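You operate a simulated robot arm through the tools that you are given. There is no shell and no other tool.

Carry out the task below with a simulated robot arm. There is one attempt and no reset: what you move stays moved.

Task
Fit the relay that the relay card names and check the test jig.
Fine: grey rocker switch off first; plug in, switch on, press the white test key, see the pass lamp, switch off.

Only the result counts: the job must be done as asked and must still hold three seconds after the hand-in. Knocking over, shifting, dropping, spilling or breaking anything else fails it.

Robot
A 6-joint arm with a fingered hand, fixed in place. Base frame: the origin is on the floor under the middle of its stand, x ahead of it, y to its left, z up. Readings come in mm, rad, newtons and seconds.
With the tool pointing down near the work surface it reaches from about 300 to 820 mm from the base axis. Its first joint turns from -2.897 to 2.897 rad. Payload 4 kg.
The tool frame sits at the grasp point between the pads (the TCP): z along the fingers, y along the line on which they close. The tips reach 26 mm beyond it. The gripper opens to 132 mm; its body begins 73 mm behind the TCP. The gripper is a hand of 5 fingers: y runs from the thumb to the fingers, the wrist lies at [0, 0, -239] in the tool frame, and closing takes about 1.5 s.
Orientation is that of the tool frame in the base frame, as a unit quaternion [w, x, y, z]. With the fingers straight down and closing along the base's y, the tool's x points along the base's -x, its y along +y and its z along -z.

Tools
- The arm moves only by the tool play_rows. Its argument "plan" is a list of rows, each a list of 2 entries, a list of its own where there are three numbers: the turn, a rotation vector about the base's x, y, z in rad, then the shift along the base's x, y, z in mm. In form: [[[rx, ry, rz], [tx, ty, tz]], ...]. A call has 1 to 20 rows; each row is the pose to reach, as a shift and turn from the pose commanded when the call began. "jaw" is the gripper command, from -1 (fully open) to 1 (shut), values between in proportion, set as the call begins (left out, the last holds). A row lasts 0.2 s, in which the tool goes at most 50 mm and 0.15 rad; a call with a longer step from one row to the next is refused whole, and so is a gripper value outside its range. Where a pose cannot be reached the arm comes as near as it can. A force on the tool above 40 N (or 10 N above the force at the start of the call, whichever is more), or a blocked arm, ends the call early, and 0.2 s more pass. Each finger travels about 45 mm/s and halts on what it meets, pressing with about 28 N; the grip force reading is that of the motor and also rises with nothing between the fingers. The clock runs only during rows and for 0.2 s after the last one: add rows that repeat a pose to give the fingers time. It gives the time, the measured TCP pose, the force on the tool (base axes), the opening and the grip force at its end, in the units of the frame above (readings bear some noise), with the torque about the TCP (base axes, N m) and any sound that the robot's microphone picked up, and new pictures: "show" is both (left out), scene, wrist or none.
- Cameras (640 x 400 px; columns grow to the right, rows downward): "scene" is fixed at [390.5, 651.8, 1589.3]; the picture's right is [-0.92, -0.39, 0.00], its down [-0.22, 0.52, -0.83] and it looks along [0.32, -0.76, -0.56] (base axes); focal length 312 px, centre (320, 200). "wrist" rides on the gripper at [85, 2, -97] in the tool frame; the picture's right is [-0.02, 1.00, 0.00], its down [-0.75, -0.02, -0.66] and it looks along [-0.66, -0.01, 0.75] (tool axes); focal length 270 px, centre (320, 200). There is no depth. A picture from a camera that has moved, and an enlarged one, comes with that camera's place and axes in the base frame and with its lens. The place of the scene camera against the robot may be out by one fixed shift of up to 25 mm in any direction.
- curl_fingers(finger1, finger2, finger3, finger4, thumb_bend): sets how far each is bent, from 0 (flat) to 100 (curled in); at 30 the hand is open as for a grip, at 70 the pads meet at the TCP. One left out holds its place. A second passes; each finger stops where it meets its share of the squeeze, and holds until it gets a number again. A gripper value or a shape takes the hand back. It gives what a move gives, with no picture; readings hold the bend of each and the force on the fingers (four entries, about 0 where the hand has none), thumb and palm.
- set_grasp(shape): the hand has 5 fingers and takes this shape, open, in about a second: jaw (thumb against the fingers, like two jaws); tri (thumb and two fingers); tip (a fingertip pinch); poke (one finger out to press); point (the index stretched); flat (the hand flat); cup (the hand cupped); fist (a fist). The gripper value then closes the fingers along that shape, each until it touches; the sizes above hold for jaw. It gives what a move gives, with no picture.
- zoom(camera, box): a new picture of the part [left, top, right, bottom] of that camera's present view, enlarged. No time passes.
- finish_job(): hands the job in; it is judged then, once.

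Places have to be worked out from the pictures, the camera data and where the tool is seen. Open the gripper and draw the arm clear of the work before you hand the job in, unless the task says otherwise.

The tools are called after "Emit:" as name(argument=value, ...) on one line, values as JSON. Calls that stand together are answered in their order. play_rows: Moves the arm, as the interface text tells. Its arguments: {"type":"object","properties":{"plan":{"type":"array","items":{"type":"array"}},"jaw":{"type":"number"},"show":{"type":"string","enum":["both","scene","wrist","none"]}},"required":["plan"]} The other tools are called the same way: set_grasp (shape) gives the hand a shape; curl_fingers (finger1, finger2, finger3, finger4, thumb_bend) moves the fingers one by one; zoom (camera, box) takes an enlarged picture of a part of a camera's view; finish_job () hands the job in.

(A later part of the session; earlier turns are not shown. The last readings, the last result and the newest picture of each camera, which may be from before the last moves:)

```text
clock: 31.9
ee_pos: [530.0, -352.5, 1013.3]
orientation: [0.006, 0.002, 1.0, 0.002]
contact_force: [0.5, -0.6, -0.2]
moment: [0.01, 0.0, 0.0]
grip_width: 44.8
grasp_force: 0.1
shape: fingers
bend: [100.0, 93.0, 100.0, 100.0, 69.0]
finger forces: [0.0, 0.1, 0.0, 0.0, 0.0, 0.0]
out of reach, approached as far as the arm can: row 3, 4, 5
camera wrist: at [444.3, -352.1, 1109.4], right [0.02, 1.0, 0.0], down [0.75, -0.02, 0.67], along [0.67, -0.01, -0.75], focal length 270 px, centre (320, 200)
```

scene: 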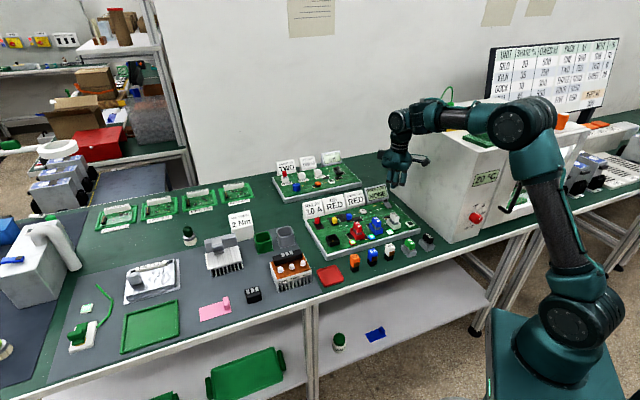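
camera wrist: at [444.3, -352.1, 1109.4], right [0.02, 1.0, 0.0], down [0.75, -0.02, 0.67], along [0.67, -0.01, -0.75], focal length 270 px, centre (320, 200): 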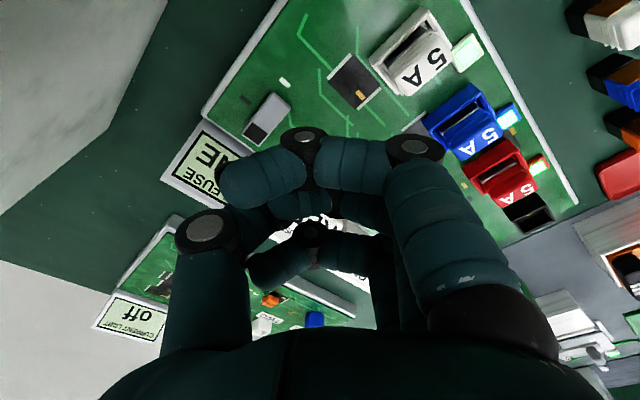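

Finger 2 was blocked by the thumb on its way. I open thumb and finger 2 first, then close them together to form the pinch tip.

Emit:
curl_fingers(finger1=100, finger2=30, finger3=100, finger4=100, thumb_bend=20)

Emit:
curl_fingers(finger2=40, thumb_bend=40)

Emit:
curl_fingers(finger2=70, thumb_bend=70)

Emit:
play_rows(plan=[[[0, 0, 0], [0, 0, 0]]])

Emit:
zoom(camera="scene", box=[340, 120, 460, 240])

```text
clock: 32.9
ee_pos: [530.2, -352.4, 1015.0]
orientation: [0.005, 0.002, 1.0, 0.002]
contact_force: [-0.5, 0.1, -0.3]
moment: [-0.01, -0.02, -0.01]
grip_width: 68.6
grasp_force: 0.0
shape: fingers
bend: [100.0, 30.0, 100.0, 100.0, 21.0]
finger forces: [0.1, 0.1, 0.0, 0.0, 0.0, 0.1]
```

```text
clock: 33.9
ee_pos: [530.4, -352.8, 1015.1]
orientation: [0.005, 0.001, 1.0, 0.001]
contact_force: [-0.3, -0.4, 0.8]
moment: [0.01, -0.01, -0.02]
grip_width: 58.7
grasp_force: 0.1
shape: fingers
bend: [100.0, 40.0, 100.0, 100.0, 40.0]
finger forces: [0.1, 0.1, 0.0, 0.1, 0.0, 0.0]
```

```text
clock: 34.9
ee_pos: [530.2, -352.4, 1015.5]
orientation: [0.006, 0.001, 1.0, 0.002]
contact_force: [-0.3, -0.2, -0.3]
moment: [0.03, 0.0, 0.0]
grip_width: 44.4
grasp_force: 0.1
shape: fingers
bend: [100.0, 70.0, 100.0, 100.0, 70.0]
finger forces: [0.0, 0.0, 0.0, 0.1, 0.0, 0.0]
```

```text
clock: 35.3
ee_pos: [530.3, -353.7, 1014.3]
orientation: [0.005, 0.001, 1.0, 0.002]
contact_force: [0.6, -0.3, 1.0]
moment: [0.0, 0.06, 0.01]
grip_width: 44.6
grasp_force: 0.0
shape: fingers
bend: [100.0, 70.0, 100.0, 100.0, 70.0]
finger forces: [0.0, 0.0, 0.1, 0.0, 0.1, 0.0]
camera wrist: at [444.4, -352.1, 1109.9], right [0.02, 1.0, 0.0], down [0.75, -0.02, 0.67], along [0.67, -0.01, -0.75], focal length 270 px, centre (320, 200)
```

scene: 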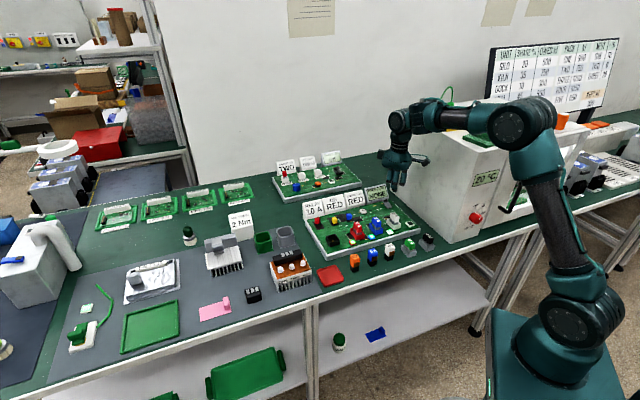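
wrist: 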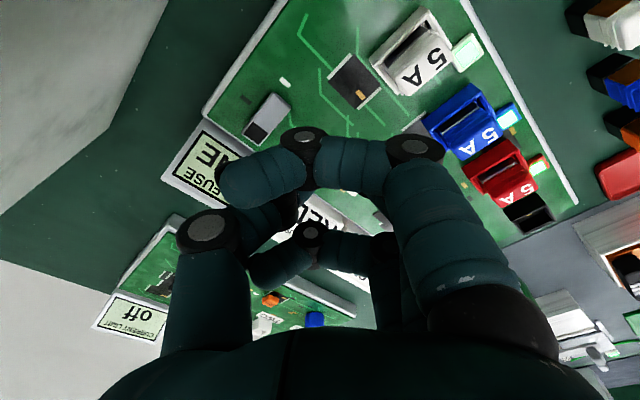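

```text
3.33 times, centred on (400, 180) of scene
camera zoom: at [390.5, 651.8, 1589.3], right [-0.92, -0.39, 0.0], down [-0.22, 0.52, -0.83], along [0.32, -0.76, -0.56], focal length 1042 px, centre (53, 267)
```

zoom: 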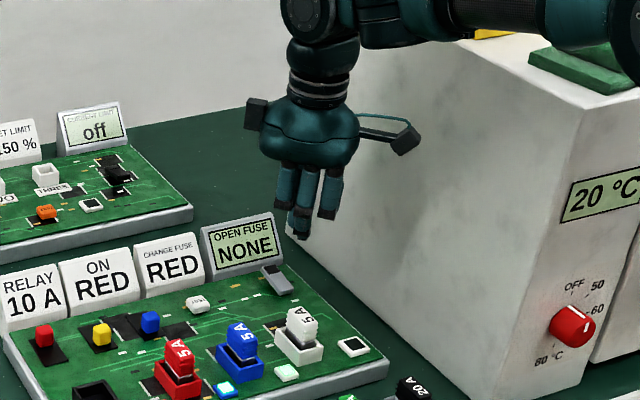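

The curled index hides the pinch tip from the camera, so a straight index is the better poker, with a yaw of −225° (same as +135°, but via the reachable direction). I go back up, set finger 1 straight with the others curled, and start turning.

Emit:
play_rows(plan=[[[0, 0, 0], [-10, 12, 40]], [[0, 0, 0], [-20, 32, 80]], [[0, 0, 0], [-30, 52, 120]], [[0, 0, 0], [-50, 80, 160]], [[0, 0, 0], [-65, 100, 200]], [[0, 0, 0], [-80, 120, 240]], [[0, 0, 0], [-80, 120, 240]]], show="none")

Emit:
curl_fingers(finger1=30, finger2=30, finger3=100, finger4=100, thumb_bend=20)

Emit:
curl_fingers(finger1=30, finger2=100, finger3=100, finger4=100, thumb_bend=20)

Emit:
curl_fingers(thumb_bend=100)

Emit:
play_rows(plan=[[[0, 0, -0.147], [0, 0, 0]], [[0, 0, -0.294], [0, 0, 0]], [[0, 0, -0.441], [0, 0, 0]], [[0, 0, -0.588], [0, 0, 0]], [[0, 0, -0.735], [0, 0, 0]], [[0, 0, -0.882], [0, 0, 0]], [[0, 0, -1.029], [0, 0, 0]], [[0, 0, -1.176], [0, 0, 0]], [[0, 0, -1.323], [0, 0, 0]], [[0, 0, -1.47], [0, 0, 0]], [[0, 0, -1.617], [0, 0, 0]], [[0, 0, -1.764], [0, 0, 0]], [[0, 0, -1.911], [0, 0, 0]], [[0, 0, -2.058], [0, 0, 0]], [[0, 0, -2.205], [0, 0, 0]], [[0, 0, -2.352], [0, 0, 0]], [[0, 0, -2.356], [0, 0, 0]]])

```text
refused: row 4 steps farther than a row can; nothing moved
```

```text
clock: 36.3
ee_pos: [530.6, -353.0, 1014.6]
orientation: [0.006, 0.001, 1.0, 0.002]
contact_force: [0.9, -0.4, 0.3]
moment: [0.0, 0.01, 0.01]
grip_width: 147.0
grasp_force: 0.0
shape: fingers
bend: [30.0, 30.0, 100.0, 100.0, 21.0]
finger forces: [0.1, 0.1, 0.1, 0.0, 0.0, 0.1]
```

```text
clock: 37.3
ee_pos: [531.9, -352.4, 1013.5]
orientation: [0.006, 0.001, 1.0, 0.002]
contact_force: [-0.5, -0.6, 0.5]
moment: [-0.01, -0.01, 0.05]
grip_width: 147.0
grasp_force: 0.0
shape: fingers
bend: [30.0, 100.0, 100.0, 100.0, 21.0]
finger forces: [0.0, 0.0, 0.0, 0.0, 0.1, 0.1]
```

```text
clock: 38.3
ee_pos: [530.8, -352.9, 1015.3]
orientation: [0.005, 0.001, 1.0, 0.001]
contact_force: [0.1, -0.1, 0.2]
moment: [0.01, -0.01, 0.02]
grip_width: 60.2
grasp_force: 0.1
shape: fingers
bend: [30.0, 100.0, 100.0, 100.0, 88.0]
finger forces: [0.0, 0.0, 0.0, 0.0, 0.1, 0.0]
```

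```text
clock: 41.9
ee_pos: [528.9, -350.3, 1014.4]
orientation: [0.004, 0.925, 0.381, -0.004]
contact_force: [-0.1, -0.3, -0.1]
moment: [0.01, 0.0, 0.01]
grip_width: 60.1
grasp_force: 0.0
shape: fingers
bend: [30.0, 100.0, 100.0, 100.0, 88.0]
finger forces: [0.1, 0.0, 0.0, 0.0, 0.0, 0.0]
camera wrist: at [590.3, -292.2, 1110.0], right [0.69, -0.72, 0.0], down [-0.54, -0.51, 0.67], along [-0.48, -0.46, -0.75], focal length 270 px, centre (320, 200)
```

scene: 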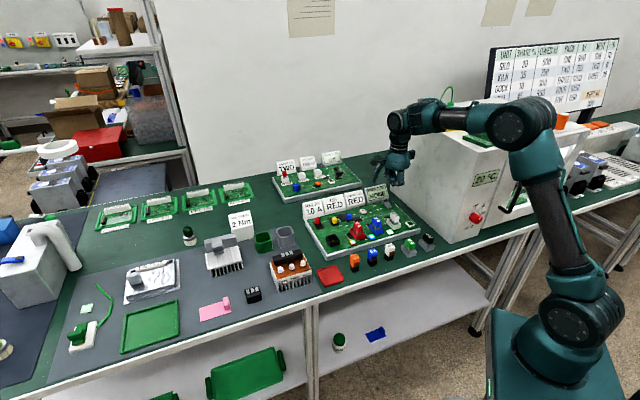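
wrist: 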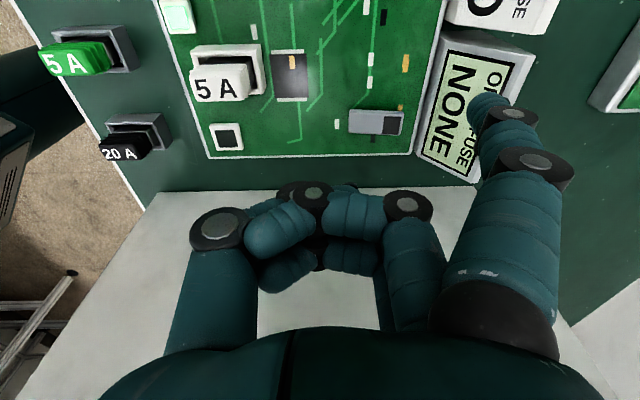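

The rotation to −135° worked here without trouble, and the thumb now curls up at 88. I zoom on the rocker from this new angle and continue turning another −90°.

Emit:
zoom(camera="wrist", box=[320, 85, 430, 155])

Emit:
play_rows(plan=[[[0, 0, -0.147], [2, 2, 4]], [[0, 0, -0.294], [4, 4, 8]], [[0, 0, -0.441], [6, 6, 12]], [[0, 0, -0.588], [8, 8, 16]], [[0, 0, -0.735], [10, 10, 20]], [[0, 0, -0.882], [12, 12, 24]], [[0, 0, -1.029], [14, 14, 28]], [[0, 0, -1.176], [16, 16, 30]], [[0, 0, -1.323], [18, 18, 30]], [[0, 0, -1.47], [20, 20, 30]], [[0, 0, -1.571], [20, 20, 30]], [[0, 0, -1.571], [20, 20, 30]]])

```text
5.71 times, centred on (375, 120) of wrist
camera zoom: at [590.3, -292.2, 1110.0], right [0.69, -0.72, 0.0], down [-0.54, -0.51, 0.67], along [-0.48, -0.46, -0.75], focal length 1544 px, centre (6, 657)
```

zoom: 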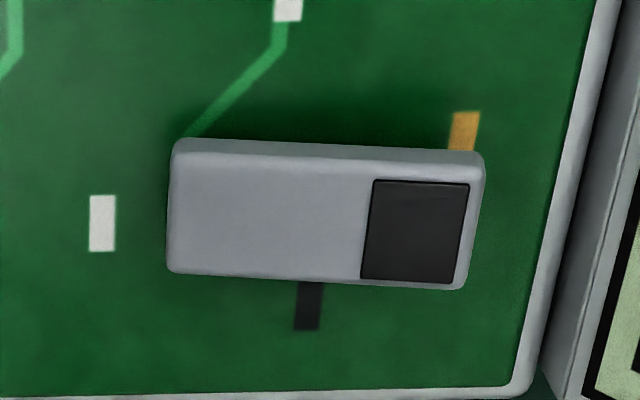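

```text
clock: 44.5
ee_pos: [548.4, -329.8, 1045.1]
orientation: [-0.001, 0.923, -0.384, -0.005]
contact_force: [0.4, 0.1, 0.9]
moment: [0.01, 0.0, 0.02]
grip_width: 60.1
grasp_force: 0.1
shape: fingers
bend: [30.0, 100.0, 100.0, 100.0, 88.0]
finger forces: [0.0, 0.0, 0.0, 0.0, 0.0, 0.0]
camera wrist: at [607.1, -392.6, 1139.6], right [-0.72, -0.69, 0.0], down [-0.51, 0.54, 0.67], along [-0.46, 0.48, -0.75], focal length 270 px, centre (320, 200)
```

scene: 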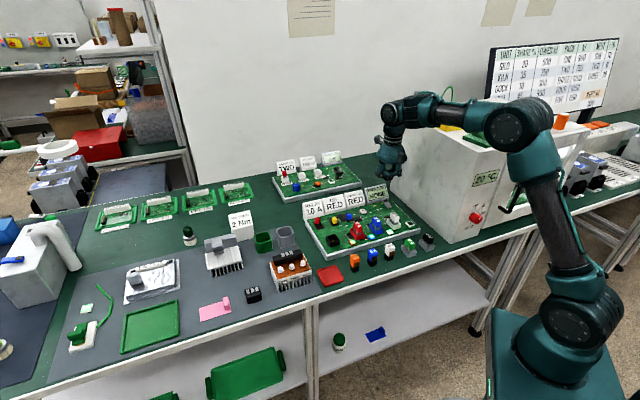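
wrist: 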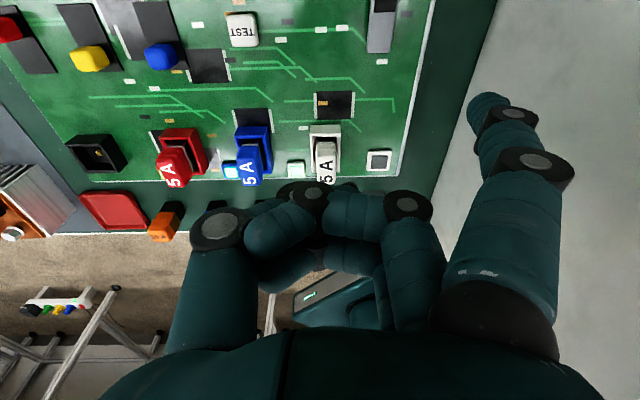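

−225° yaw (fingers' thumb side toward the row of buttons) is reached cleanly. My triangulation from several views now shows the rocker's dark end is the raised one (z≈897 vs 888 at the grey end), near (556,-409). I zoom in on the rocker and key from here to cross-check.

Emit:
zoom(camera="wrist", box=[340, 0, 440, 70])

Emit:
zoom(camera="wrist", box=[200, 0, 300, 70])

Emit:
zoom(camera="wrist", box=[440, 70, 560, 160])

Emit:
zoom(camera="scene", box=[360, 120, 440, 220])

```text
5.71 times, centred on (390, 35) of wrist
camera zoom: at [607.1, -392.6, 1139.6], right [-0.72, -0.69, 0.0], down [-0.51, 0.54, 0.67], along [-0.46, 0.48, -0.75], focal length 1544 px, centre (-80, 1143)
```

zoom: 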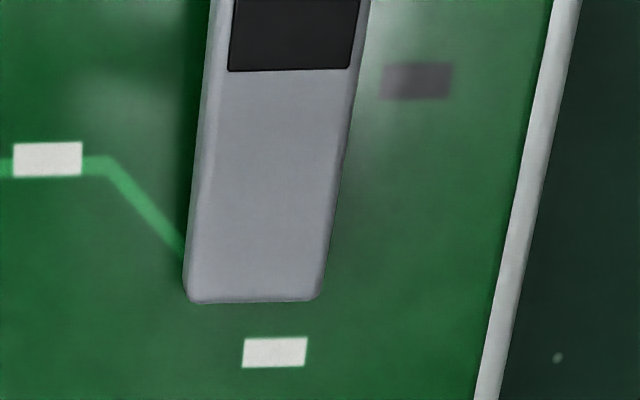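

```text
5.71 times, centred on (250, 35) of wrist
camera zoom: at [607.1, -392.6, 1139.6], right [-0.72, -0.69, 0.0], down [-0.51, 0.54, 0.67], along [-0.46, 0.48, -0.75], focal length 1544 px, centre (720, 1143)
```

zoom: 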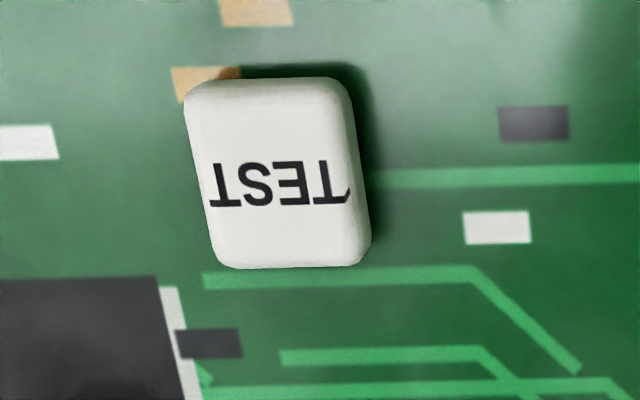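

```text
4.44 times, centred on (500, 115) of wrist
camera zoom: at [607.1, -392.6, 1139.6], right [-0.72, -0.69, 0.0], down [-0.51, 0.54, 0.67], along [-0.46, 0.48, -0.75], focal length 1201 px, centre (-480, 578)
```

zoom: 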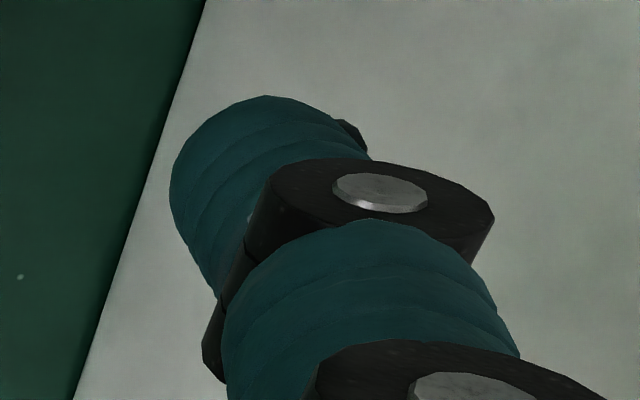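

```text
4.00 times, centred on (400, 170) of scene
camera zoom: at [390.5, 651.8, 1589.3], right [-0.92, -0.39, 0.0], down [-0.22, 0.52, -0.83], along [0.32, -0.76, -0.56], focal length 1250 px, centre (0, 320)
```

zoom: 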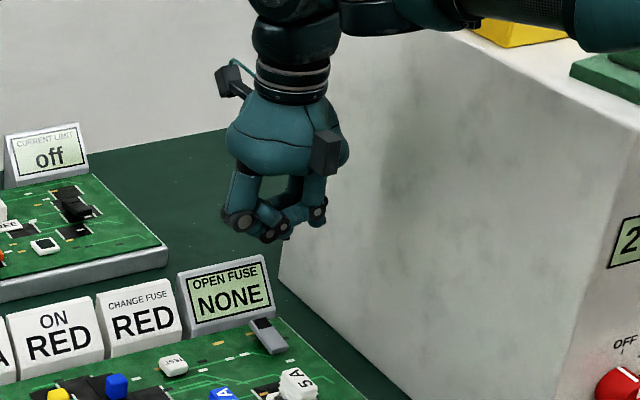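

Cross-check agrees: key top near (621,-318,889). I now bring the straight index above the rocker's dark (raised) end, stopping about 35 mm above it to check alignment.

Emit:
play_rows(plan=[[[0, 0, 0], [17, -2, -20]], [[0, 0, 0], [34, -4.5, -40]], [[0, 0, 0], [34, -4.5, -65]], [[0, 0, 0], [34, -4.5, -85]], [[0, 0, 0], [34, -4.5, -85]]])

Emit:
zoom(camera="wrist", box=[400, 20, 560, 140])

Emit:
zoom(camera="scene", box=[350, 150, 430, 220])

```text
clock: 45.7
ee_pos: [583.8, -335.3, 960.4]
orientation: [-0.001, 0.924, -0.383, -0.005]
contact_force: [0.3, 0.6, 0.3]
moment: [-0.02, 0.02, 0.03]
grip_width: 60.3
grasp_force: 0.1
shape: fingers
bend: [30.0, 100.0, 100.0, 100.0, 88.0]
finger forces: [0.0, 0.0, 0.1, 0.1, 0.0, 0.0]
camera wrist: at [643.2, -398.1, 1056.4], right [-0.72, -0.69, 0.0], down [-0.51, 0.54, 0.67], along [-0.46, 0.48, -0.75], focal length 270 px, centre (320, 200)
```

scene: 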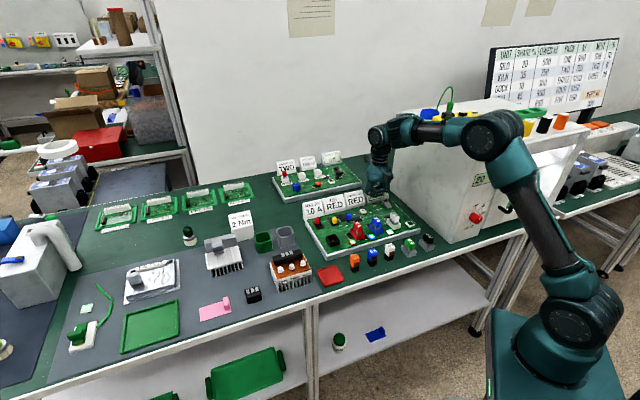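
wrist: 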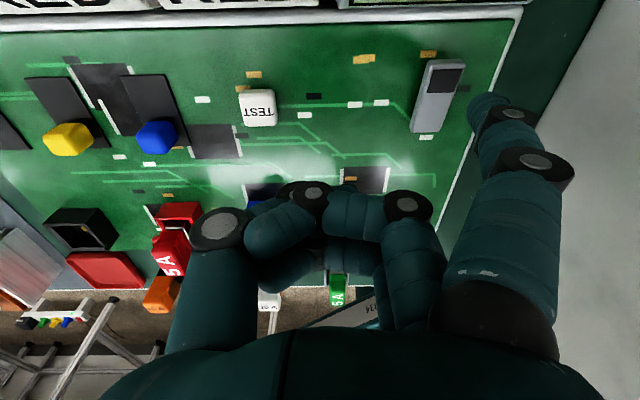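

```text
3.33 times, centred on (480, 80) of wrist
camera zoom: at [643.2, -398.1, 1056.4], right [-0.72, -0.69, 0.0], down [-0.51, 0.54, 0.67], along [-0.46, 0.48, -0.75], focal length 901 px, centre (-213, 600)
```

zoom: 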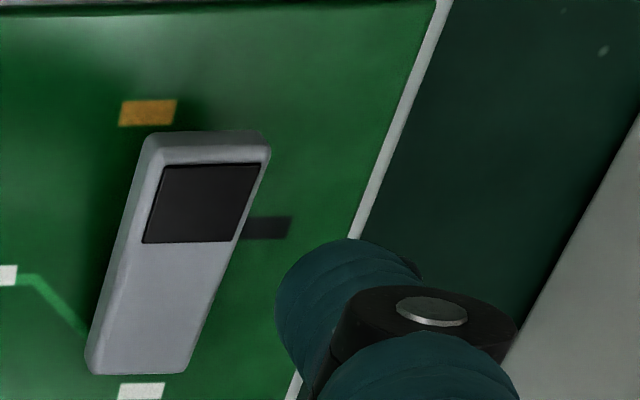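

```text
5.71 times, centred on (390, 185) of scene
camera zoom: at [390.5, 651.8, 1589.3], right [-0.92, -0.39, 0.0], down [-0.22, 0.52, -0.83], along [0.32, -0.76, -0.56], focal length 1786 px, centre (-80, 286)
```

zoom: 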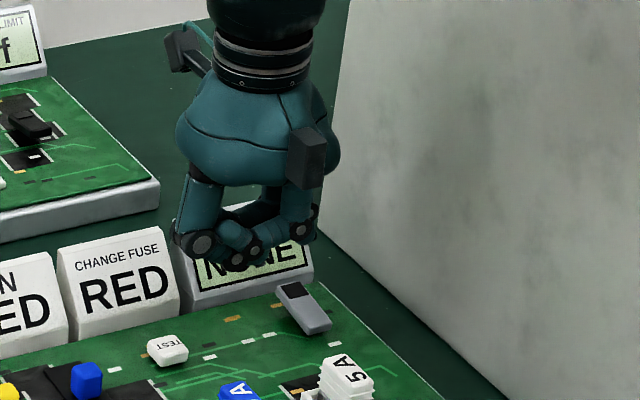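

The dark patch centre again computes to (557,-409,897), and the index tip is right above it. I lower slowly until the rocker's dark end goes down, watching the force.

Emit:
play_rows(plan=[[[0, 0, 0], [-1, 2, -12]], [[0, 0, 0], [-1, 2, -24]], [[0, 0, 0], [-1, 2, -32]], [[0, 0, 0], [-1, 2, -36]], [[0, 0, 0], [-1, 2, -39]], [[0, 0, 0], [-1, 2, -42]], [[0, 0, 0], [-1, 2, -44]]])

Emit:
zoom(camera="wrist", box=[400, 0, 560, 120])

```text
clock: 47.3
ee_pos: [583.1, -333.6, 916.3]
orientation: [-0.001, 0.924, -0.383, -0.004]
contact_force: [2.5, 1.6, 7.7]
moment: [-0.58, 0.16, 0.18]
grip_width: 61.3
grasp_force: 4.0
shape: fingers
bend: [30.0, 100.0, 100.0, 100.0, 88.0]
finger forces: [7.9, 0.0, 0.0, 0.0, 0.1, 0.0]
camera wrist: at [640.6, -394.9, 1011.6], right [-0.72, -0.69, 0.0], down [-0.52, 0.54, 0.66], along [-0.46, 0.48, -0.75], focal length 270 px, centre (320, 200)
```

scene: 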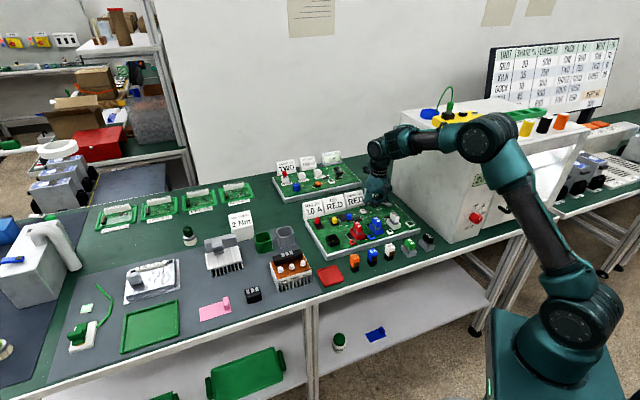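
wrist: 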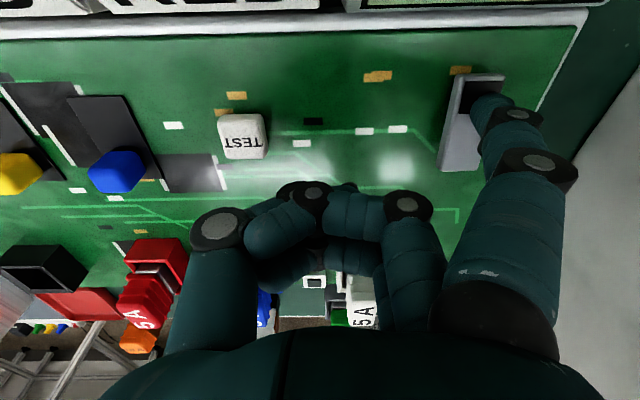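

```text
3.33 times, centred on (480, 60) of wrist
camera zoom: at [640.6, -394.9, 1011.6], right [-0.72, -0.69, 0.0], down [-0.52, 0.54, 0.66], along [-0.46, 0.48, -0.75], focal length 901 px, centre (-213, 667)
```

zoom: 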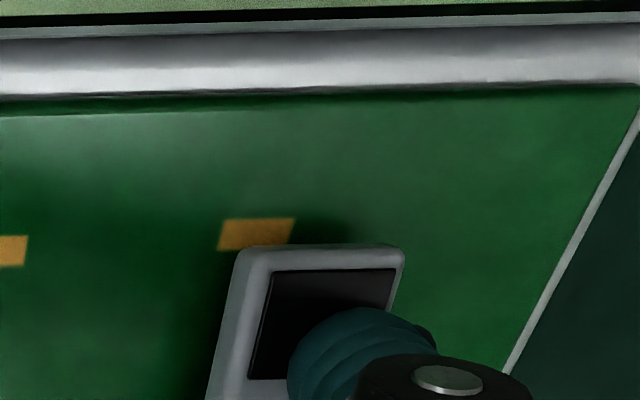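

Contact is made (about 8 N on finger 1) but no click yet. I press a few millimetres further.

Emit:
play_rows(plan=[[[0, 0, 0], [0, 0, -1.5]], [[0, 0, 0], [0, 0, -3]], [[0, 0, 0], [0, 0, -4.5]], [[0, 0, 0], [0, 0, -6]], [[0, 0, 0], [0, 0, -7]]])

Emit:
zoom(camera="scene", box=[320, 180, 440, 270])

```text
clock: 48.4
ee_pos: [584.4, -332.5, 914.2]
orientation: [-0.001, 0.924, -0.381, 0.0]
contact_force: [-0.1, 4.7, 15.3]
moment: [-1.05, 0.43, -0.11]
grip_width: 63.1
grasp_force: 7.6
shape: fingers
bend: [30.0, 100.0, 100.0, 100.0, 88.0]
finger forces: [14.3, 0.0, 0.1, 0.0, 0.0, 0.0]
stopped in row 5: the force on the tool passed its limit at 42 N (the readings are from after the stop); the commanded pose is now the measured one
camera wrist: at [642.2, -393.9, 1009.9], right [-0.72, -0.69, 0.0], down [-0.52, 0.54, 0.66], along [-0.46, 0.48, -0.75], focal length 270 px, centre (320, 200)
```

scene: 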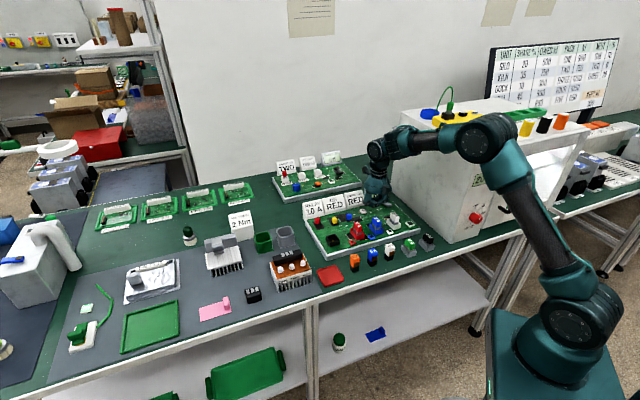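
wrist: 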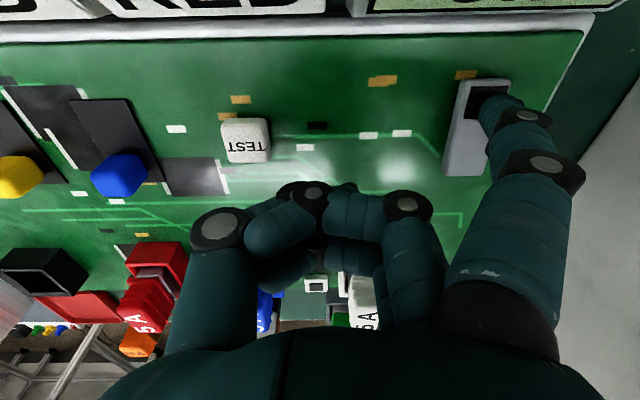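

```text
4.44 times, centred on (380, 225) of scene
camera zoom: at [390.5, 651.8, 1589.3], right [-0.92, -0.39, 0.0], down [-0.22, 0.52, -0.83], along [0.32, -0.76, -0.56], focal length 1389 px, centre (53, 89)
```

zoom: 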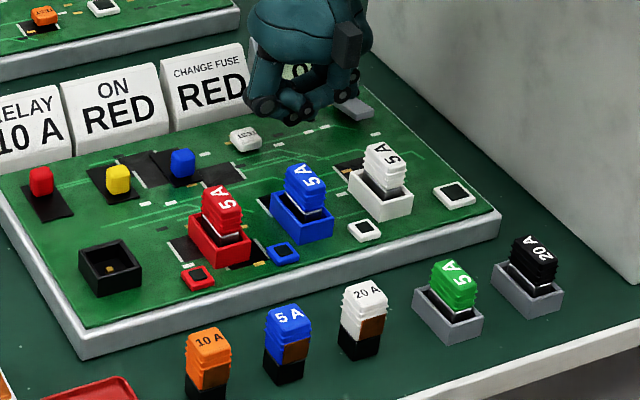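

The fuse lamps have gone dark: the rocker switch is now off. I lift the finger straight up and check the rocker.

Emit:
play_rows(plan=[[[0, 0, 0], [0, 0, 10]], [[0, 0, 0], [0, 0, 30]], [[0, 0, 0], [0, 0, 50]], [[0, 0, 0], [0, 0, 50]]])

Emit:
zoom(camera="wrist", box=[380, 20, 500, 150])

Emit:
zoom(camera="scene", box=[300, 180, 440, 280])

```text
clock: 49.4
ee_pos: [584.4, -330.2, 960.4]
orientation: [0.0, 0.924, -0.383, -0.003]
contact_force: [0.1, 0.5, -0.6]
moment: [0.0, 0.02, 0.0]
grip_width: 60.7
grasp_force: 0.0
shape: fingers
bend: [30.0, 100.0, 100.0, 100.0, 88.0]
finger forces: [0.1, 0.1, 0.0, 0.1, 0.1, 0.0]
camera wrist: at [641.9, -393.1, 1056.7], right [-0.72, -0.69, 0.0], down [-0.52, 0.54, 0.66], along [-0.46, 0.48, -0.75], focal length 270 px, centre (320, 200)
```

scene: 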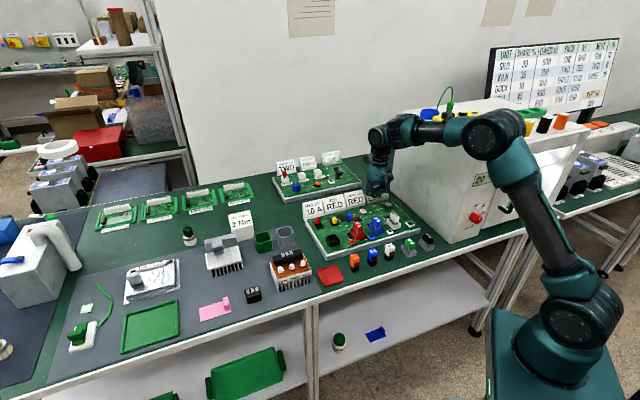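
wrist: 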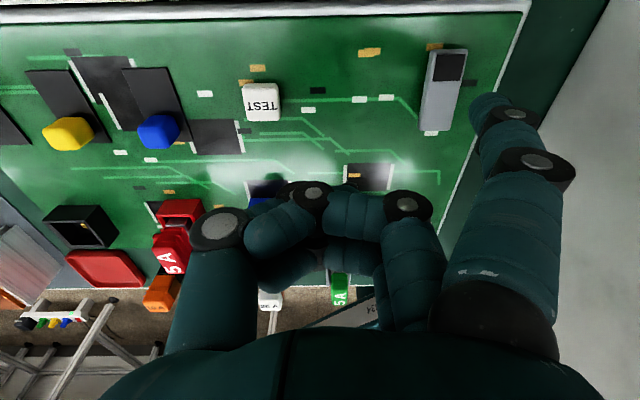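

```text
3.08 times, centred on (440, 85) of wrist
camera zoom: at [641.9, -393.1, 1056.7], right [-0.72, -0.69, 0.0], down [-0.52, 0.54, 0.66], along [-0.46, 0.48, -0.75], focal length 832 px, centre (-49, 554)
```

zoom: 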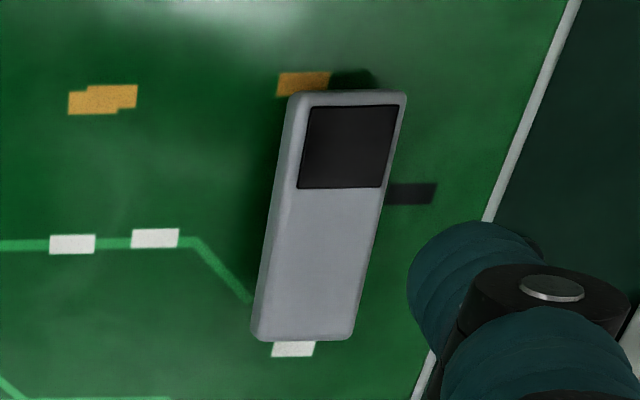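

```text
4.00 times, centred on (370, 230) of scene
camera zoom: at [390.5, 651.8, 1589.3], right [-0.92, -0.39, 0.0], down [-0.22, 0.52, -0.83], along [0.32, -0.76, -0.56], focal length 1250 px, centre (120, 80)
```

zoom: 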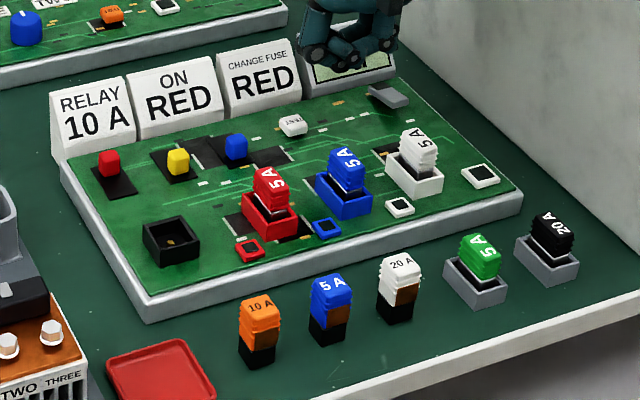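

Switch is off and the lamps stay dark. Next the relay: I lift, rotate back to −135° (fingers will close across the row, clear of the neighbours), and travel above the orange relay.

Emit:
play_rows(plan=[[[0, 0, 0], [0, 0, 35]], [[0, 0, 0], [0, 0, 70]], [[0, 0, 0.143], [0, 25, 80]], [[0, 0, 0.286], [-1, 50, 80]], [[0, 0, 0.429], [-2, 75, 80]], [[0, 0, 0.572], [-3, 100, 80]], [[0, 0, 0.715], [-4, 125, 80]], [[0, 0, 0.858], [-5, 150, 80]], [[0, 0, 1.001], [-6, 175, 80]], [[0, 0, 1.144], [-8, 200, 80]], [[0, 0, 1.287], [-10, 225, 80]], [[0, 0, 1.43], [-12, 250, 80]], [[0, 0, 1.571], [-14, 280, 80]], [[0, 0, 1.571], [-14, 280, 60]], [[0, 0, 1.571], [-14, 280, 60]]], show="none")

Emit:
curl_fingers(finger1=30, finger2=100, finger3=100, finger4=100, thumb_bend=20)

Emit:
curl_fingers(finger1=100, finger2=30, finger3=30, finger4=100, thumb_bend=30)

Emit:
play_rows(plan=[[[0, 0, 0], [0, 0, 0]]])

```text
clock: 52.6
ee_pos: [568.4, -52.3, 1021.1]
orientation: [0.002, 0.923, 0.384, -0.001]
contact_force: [0.5, 0.0, 0.0]
moment: [-0.01, -0.01, -0.01]
grip_width: 60.8
grasp_force: 0.0
shape: fingers
bend: [30.0, 100.0, 100.0, 100.0, 88.0]
finger forces: [0.0, 0.1, 0.0, 0.0, 0.0, 0.1]
```

```text
clock: 53.6
ee_pos: [568.3, -53.3, 1023.2]
orientation: [0.001, 0.924, 0.382, -0.003]
contact_force: [-0.1, 0.4, 0.5]
moment: [0.01, -0.04, -0.01]
grip_width: 147.8
grasp_force: 0.0
shape: fingers
bend: [30.0, 100.0, 100.0, 100.0, 21.0]
finger forces: [0.1, 0.0, 0.0, 0.1, 0.1, 0.0]
```

```text
clock: 54.6
ee_pos: [568.9, -52.2, 1021.6]
orientation: [0.001, 0.924, 0.383, -0.002]
contact_force: [0.2, -0.4, -1.0]
moment: [-0.02, 0.02, -0.01]
grip_width: 65.3
grasp_force: 0.0
shape: fingers
bend: [100.0, 30.0, 30.0, 100.0, 30.0]
finger forces: [0.1, 0.0, 0.0, 0.0, 0.0, 0.0]
```

```text
clock: 55.0
ee_pos: [567.6, -52.3, 1021.4]
orientation: [0.002, 0.924, 0.383, -0.002]
contact_force: [0.0, 0.5, 0.2]
moment: [-0.01, 0.01, -0.02]
grip_width: 65.1
grasp_force: 0.0
shape: fingers
bend: [100.0, 30.0, 30.0, 100.0, 30.0]
finger forces: [0.0, 0.0, 0.0, 0.0, 0.0, 0.0]
camera wrist: at [629.1, 5.3, 1117.4], right [0.69, -0.72, 0.0], down [-0.54, -0.52, 0.66], along [-0.48, -0.46, -0.75], focal length 270 px, centre (320, 200)
```

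scene: 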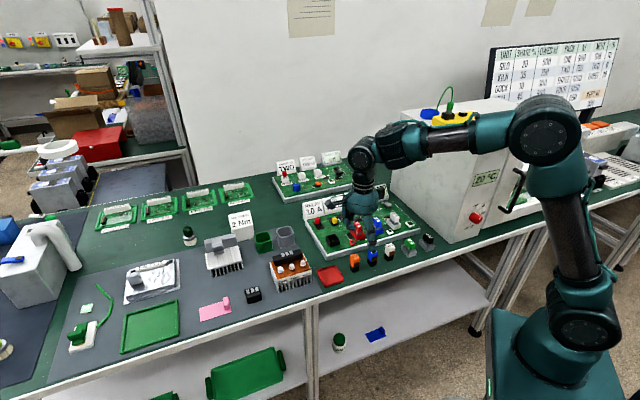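
wrist: 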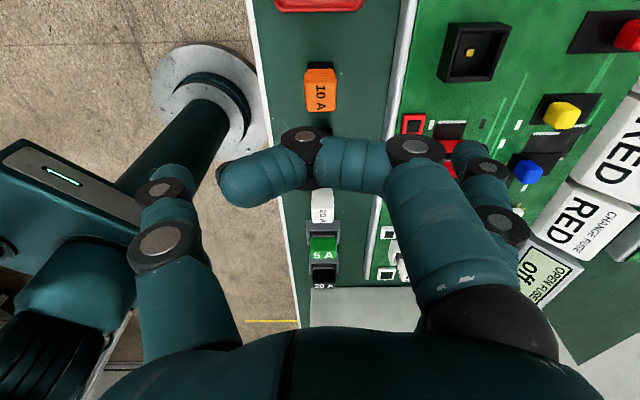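

Both the relay and the socket are visible above the curled finger. I zoom in on each for precise triangulation.

Emit:
zoom(camera="wrist", box=[270, 50, 370, 130])

Emit:
zoom(camera="wrist", box=[420, 10, 530, 100])

Emit:
zoom(camera="wrist", box=[240, 0, 540, 200])

```text
5.00 times, centred on (320, 90) of wrist
camera zoom: at [629.1, 5.3, 1117.4], right [0.69, -0.72, 0.0], down [-0.54, -0.52, 0.66], along [-0.48, -0.46, -0.75], focal length 1351 px, centre (320, 750)
```

zoom: 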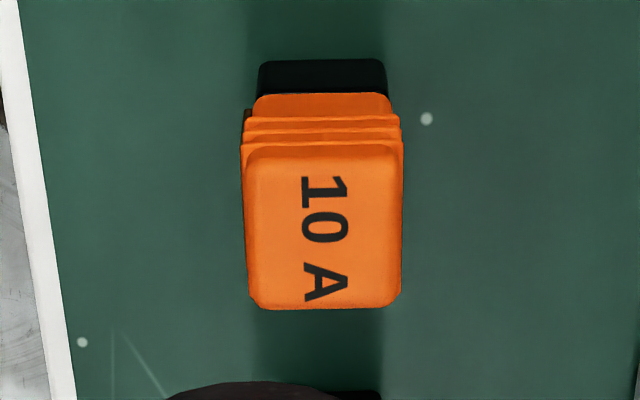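

```text
4.44 times, centred on (475, 55) of wrist
camera zoom: at [629.1, 5.3, 1117.4], right [0.69, -0.72, 0.0], down [-0.54, -0.52, 0.66], along [-0.48, -0.46, -0.75], focal length 1201 px, centre (-369, 844)
```

zoom: 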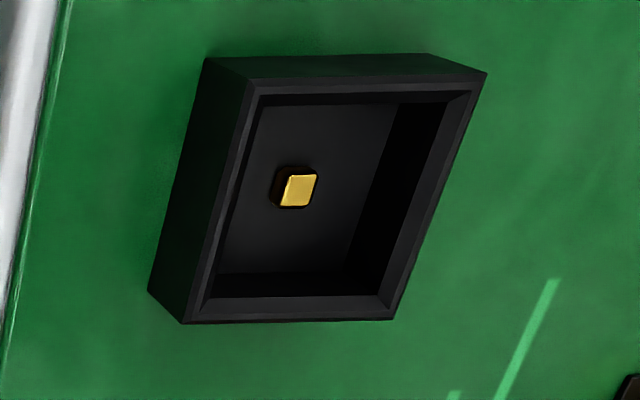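

```text
2.00 times, centred on (390, 100) of wrist
camera zoom: at [629.1, 5.3, 1117.4], right [0.69, -0.72, 0.0], down [-0.54, -0.52, 0.66], along [-0.48, -0.46, -0.75], focal length 541 px, centre (180, 400)
```

zoom: 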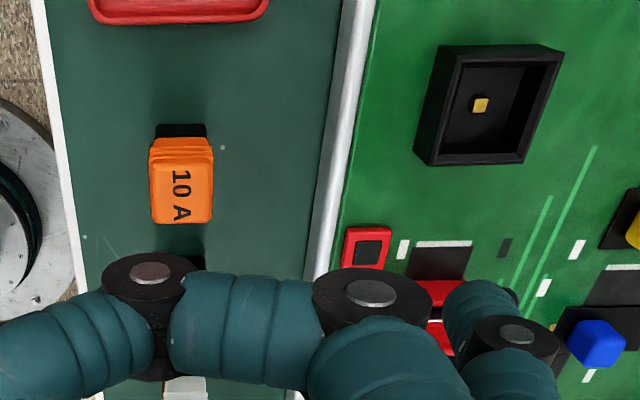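

Triangulated: relay centre (571.5,-50), about 24 mm square, table z≈851, top z≈904; socket centre (669.5,-112.5), rim z≈902, board top z≈883, centred pin. I narrow the finger opening so the fingers clear the board edge, then descend partway over the relay.

Emit:
curl_fingers(finger2=48, finger3=48, thumb_bend=48)

Emit:
play_rows(plan=[[[0, 0, 0], [2, 1, -20]], [[0, 0, 0], [4, 2.3, -40]], [[0, 0, 0], [4, 2.3, -60]], [[0, 0, 0], [4, 2.3, -75]], [[0, 0, 0], [4, 2.3, -75]]])

Emit:
zoom(camera="wrist", box=[140, 40, 500, 260])

Emit:
zoom(camera="scene", box=[310, 180, 430, 290])

```text
clock: 56.0
ee_pos: [568.3, -51.7, 1020.8]
orientation: [0.003, 0.924, 0.382, -0.002]
contact_force: [0.3, 0.0, -0.2]
moment: [0.02, -0.02, 0.01]
grip_width: 53.9
grasp_force: 0.0
shape: fingers
bend: [100.0, 48.0, 48.0, 100.0, 48.0]
finger forces: [0.1, 0.0, 0.0, 0.0, 0.0, 0.0]
```

```text
clock: 57.2
ee_pos: [572.2, -49.2, 947.6]
orientation: [0.002, 0.924, 0.383, -0.001]
contact_force: [-0.8, -0.2, -0.6]
moment: [0.0, 0.0, 0.0]
grip_width: 53.8
grasp_force: 0.0
shape: fingers
bend: [100.0, 48.0, 48.0, 100.0, 48.0]
finger forces: [0.0, 0.0, 0.0, 0.0, 0.1, 0.0]
camera wrist: at [633.0, 8.9, 1042.7], right [0.69, -0.72, 0.0], down [-0.54, -0.52, 0.66], along [-0.48, -0.46, -0.75], focal length 270 px, centre (320, 200)
```

scene: 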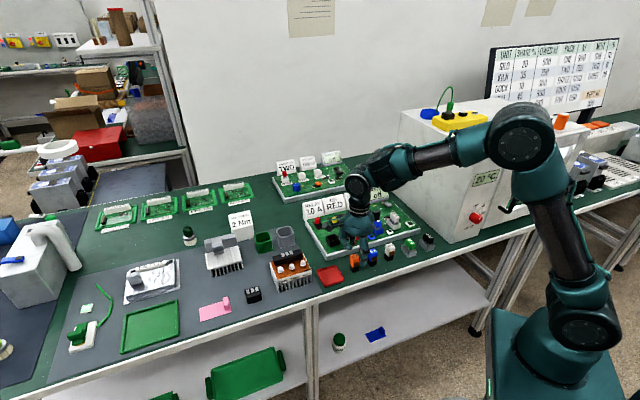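
wrist: 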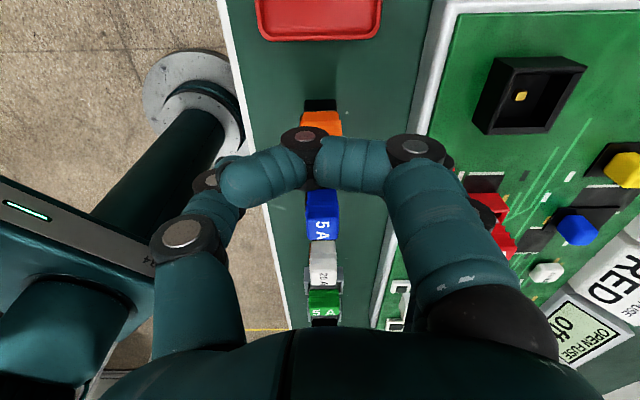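

```text
1.78 times, centred on (320, 150) of wrist
camera zoom: at [633.0, 8.9, 1042.7], right [0.69, -0.72, 0.0], down [-0.54, -0.52, 0.66], along [-0.48, -0.46, -0.75], focal length 480 px, centre (320, 289)
```

zoom: 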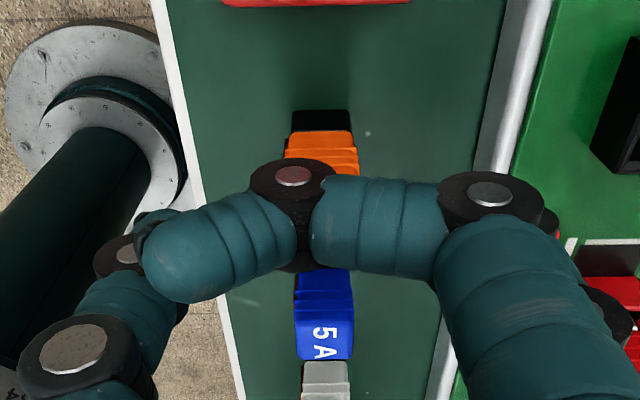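

```text
3.64 times, centred on (370, 235) of scene
camera zoom: at [390.5, 651.8, 1589.3], right [-0.92, -0.39, 0.0], down [-0.22, 0.52, -0.83], along [0.32, -0.76, -0.56], focal length 1136 px, centre (138, 73)
```

zoom: 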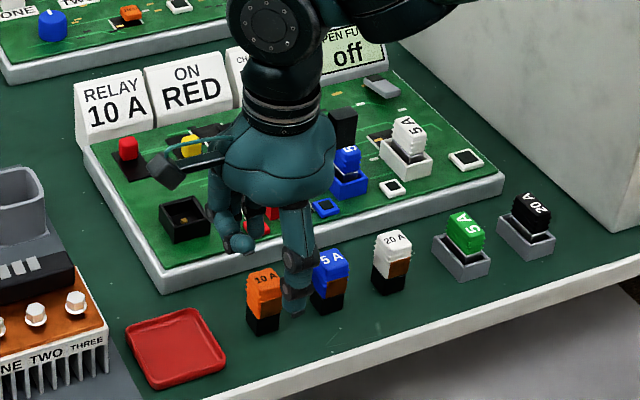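

The tool is centred on the relay within about 1 mm and the display now reads "off". I descend straight down to grip height (TCP z≈901).

Emit:
play_rows(plan=[[[0, 0, 0], [-0.5, -0.7, -12]], [[0, 0, 0], [-0.5, -0.7, -24]], [[0, 0, 0], [-0.5, -0.7, -34]], [[0, 0, 0], [-0.5, -0.7, -42]], [[0, 0, 0], [-0.5, -0.7, -46]], [[0, 0, 0], [-0.5, -0.7, -46]]])

Emit:
zoom(camera="scene", box=[320, 190, 420, 280])

Emit:
zoom(camera="wrist", box=[200, 60, 440, 260])

```text
clock: 58.6
ee_pos: [572.5, -51.6, 902.0]
orientation: [0.001, 0.924, 0.382, -0.002]
contact_force: [0.1, 0.6, -0.8]
moment: [0.03, 0.0, -0.04]
grip_width: 53.6
grasp_force: 0.0
shape: fingers
bend: [100.0, 48.0, 48.0, 100.0, 48.0]
finger forces: [0.0, 0.0, 0.0, 0.0, 0.0, 0.0]
camera wrist: at [632.5, 7.3, 996.8], right [0.69, -0.72, 0.0], down [-0.54, -0.52, 0.66], along [-0.48, -0.46, -0.75], focal length 270 px, centre (320, 200)
```

scene: 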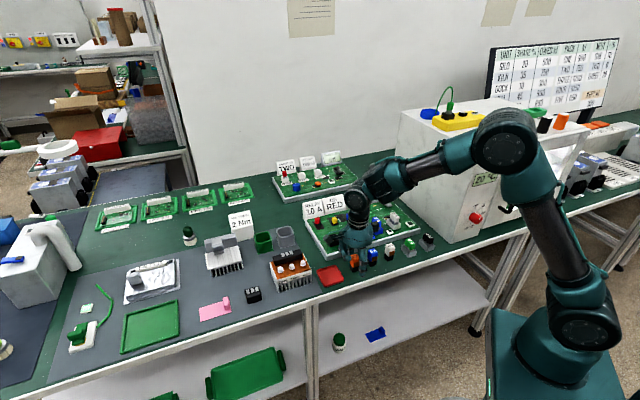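
wrist: 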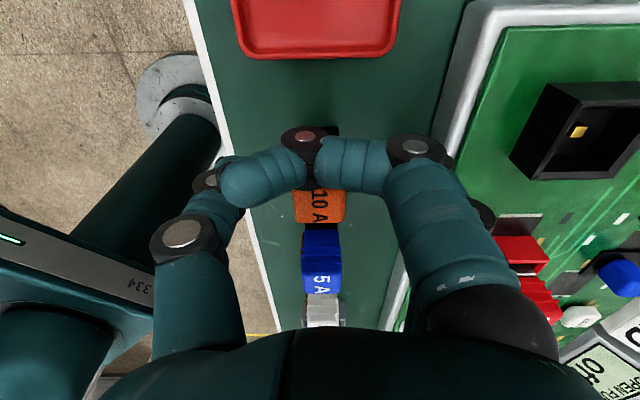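

```text
4.44 times, centred on (370, 235) of scene
camera zoom: at [390.5, 651.8, 1589.3], right [-0.92, -0.39, 0.0], down [-0.22, 0.52, -0.83], along [0.32, -0.76, -0.56], focal length 1389 px, centre (98, 44)
```

zoom: 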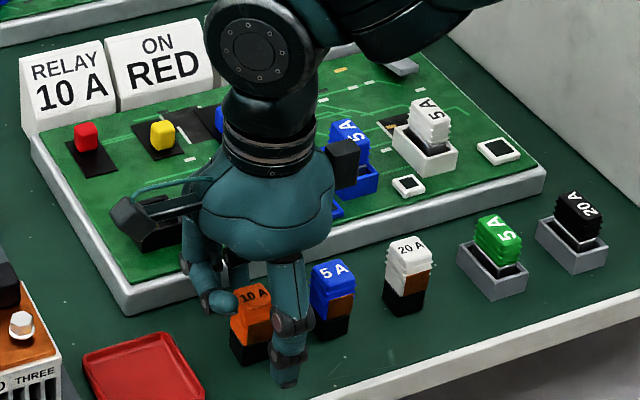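

```text
2.00 times, centred on (320, 160) of wrist
camera zoom: at [632.5, 7.3, 996.8], right [0.69, -0.72, 0.0], down [-0.54, -0.52, 0.66], along [-0.48, -0.46, -0.75], focal length 541 px, centre (320, 280)
```

zoom: 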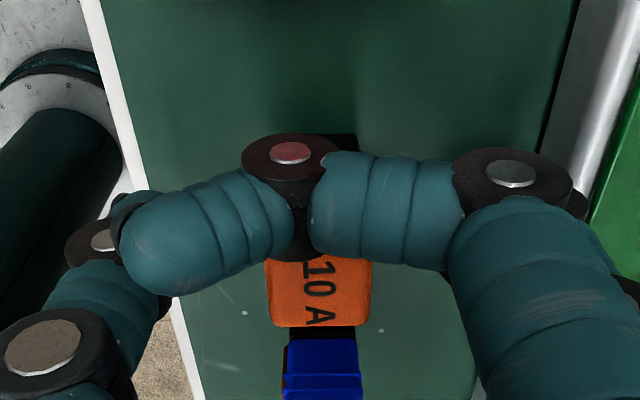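

The relay is centred between thumb and fingers (about 1 mm off). I nudge by 1 mm and close fingers 2, 3 and thumb in stages.

Emit:
play_rows(plan=[[[0, 0, 0], [-0.9, 0.9, 0]], [[0, 0, 0], [-0.9, 0.9, 0]]], show="none")

Emit:
curl_fingers(finger2=56, finger3=56, thumb_bend=56)

Emit:
curl_fingers(finger2=60, finger3=60, thumb_bend=60)

Emit:
play_rows(plan=[[[0, 0, 0], [0, 0, 0]]])

Emit:
zoom(camera="scene", box=[320, 190, 420, 280])

Emit:
zoom(camera="wrist", box=[200, 60, 440, 260])

```text
clock: 59.2
ee_pos: [570.5, -48.3, 901.9]
orientation: [0.002, 0.924, 0.382, -0.002]
contact_force: [-0.1, -0.7, 0.1]
moment: [-0.01, 0.02, 0.01]
grip_width: 54.0
grasp_force: 0.0
shape: fingers
bend: [100.0, 48.0, 48.0, 100.0, 48.0]
finger forces: [0.0, 0.0, 0.0, 0.0, 0.0, 0.0]
```

```text
clock: 60.2
ee_pos: [572.7, -49.4, 901.6]
orientation: [0.001, 0.924, 0.383, -0.002]
contact_force: [-0.3, -0.8, -0.9]
moment: [0.02, -0.01, -0.01]
grip_width: 49.6
grasp_force: 0.0
shape: fingers
bend: [100.0, 56.0, 56.0, 100.0, 56.0]
finger forces: [0.0, 0.0, 0.0, 0.0, 0.1, 0.0]
```

```text
clock: 61.2
ee_pos: [572.2, -49.7, 900.7]
orientation: [0.003, 0.924, 0.383, -0.002]
contact_force: [1.2, -0.2, -0.3]
moment: [0.03, 0.01, 0.0]
grip_width: 48.0
grasp_force: 0.0
shape: fingers
bend: [100.0, 60.0, 60.0, 100.0, 60.0]
finger forces: [0.1, 0.1, 0.0, 0.0, 0.1, 0.0]
```

```text
clock: 61.6
ee_pos: [572.6, -49.1, 902.1]
orientation: [0.002, 0.924, 0.383, -0.003]
contact_force: [-0.7, 0.3, -0.9]
moment: [0.01, -0.01, -0.01]
grip_width: 47.7
grasp_force: 0.0
shape: fingers
bend: [100.0, 60.0, 60.0, 100.0, 60.0]
finger forces: [0.0, 0.0, 0.1, 0.0, 0.1, 0.0]
camera wrist: at [632.3, 8.6, 996.9], right [0.69, -0.72, 0.0], down [-0.54, -0.52, 0.66], along [-0.48, -0.46, -0.75], focal length 270 px, centre (320, 200)
```

scene: 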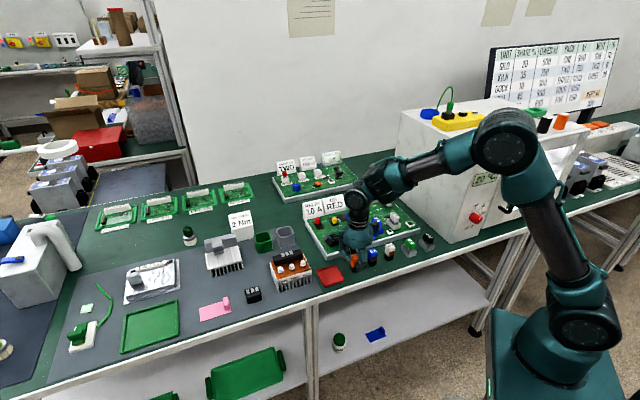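
wrist: 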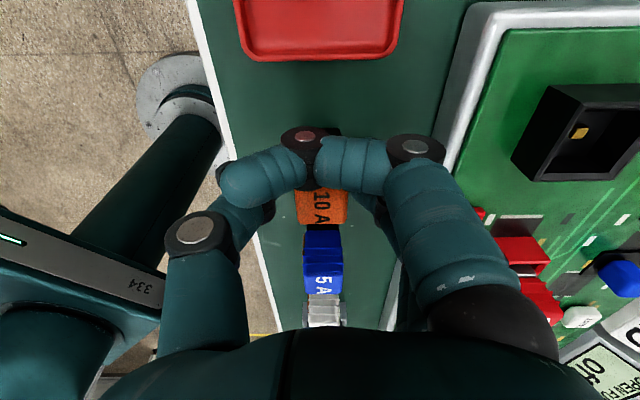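

```text
4.44 times, centred on (370, 235) of scene
camera zoom: at [390.5, 651.8, 1589.3], right [-0.92, -0.39, 0.0], down [-0.22, 0.52, -0.83], along [0.32, -0.76, -0.56], focal length 1389 px, centre (98, 44)
```

zoom: 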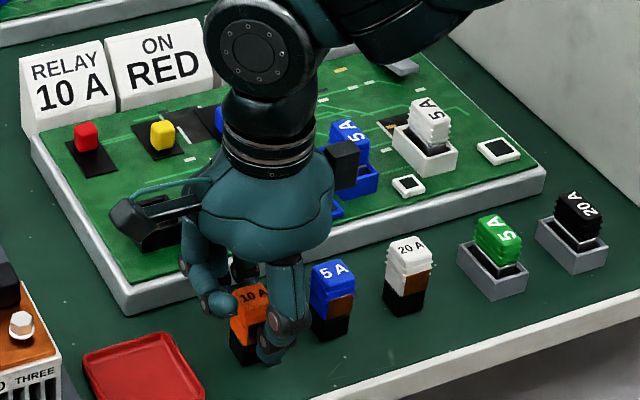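

```text
2.00 times, centred on (320, 160) of wrist
camera zoom: at [632.3, 8.6, 996.9], right [0.69, -0.72, 0.0], down [-0.54, -0.52, 0.66], along [-0.48, -0.46, -0.75], focal length 541 px, centre (320, 280)
```

zoom: 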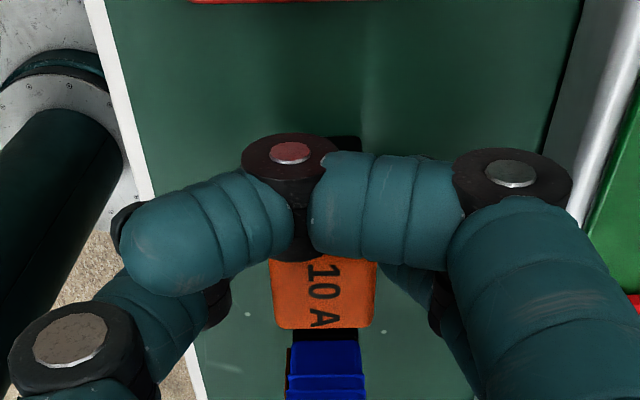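

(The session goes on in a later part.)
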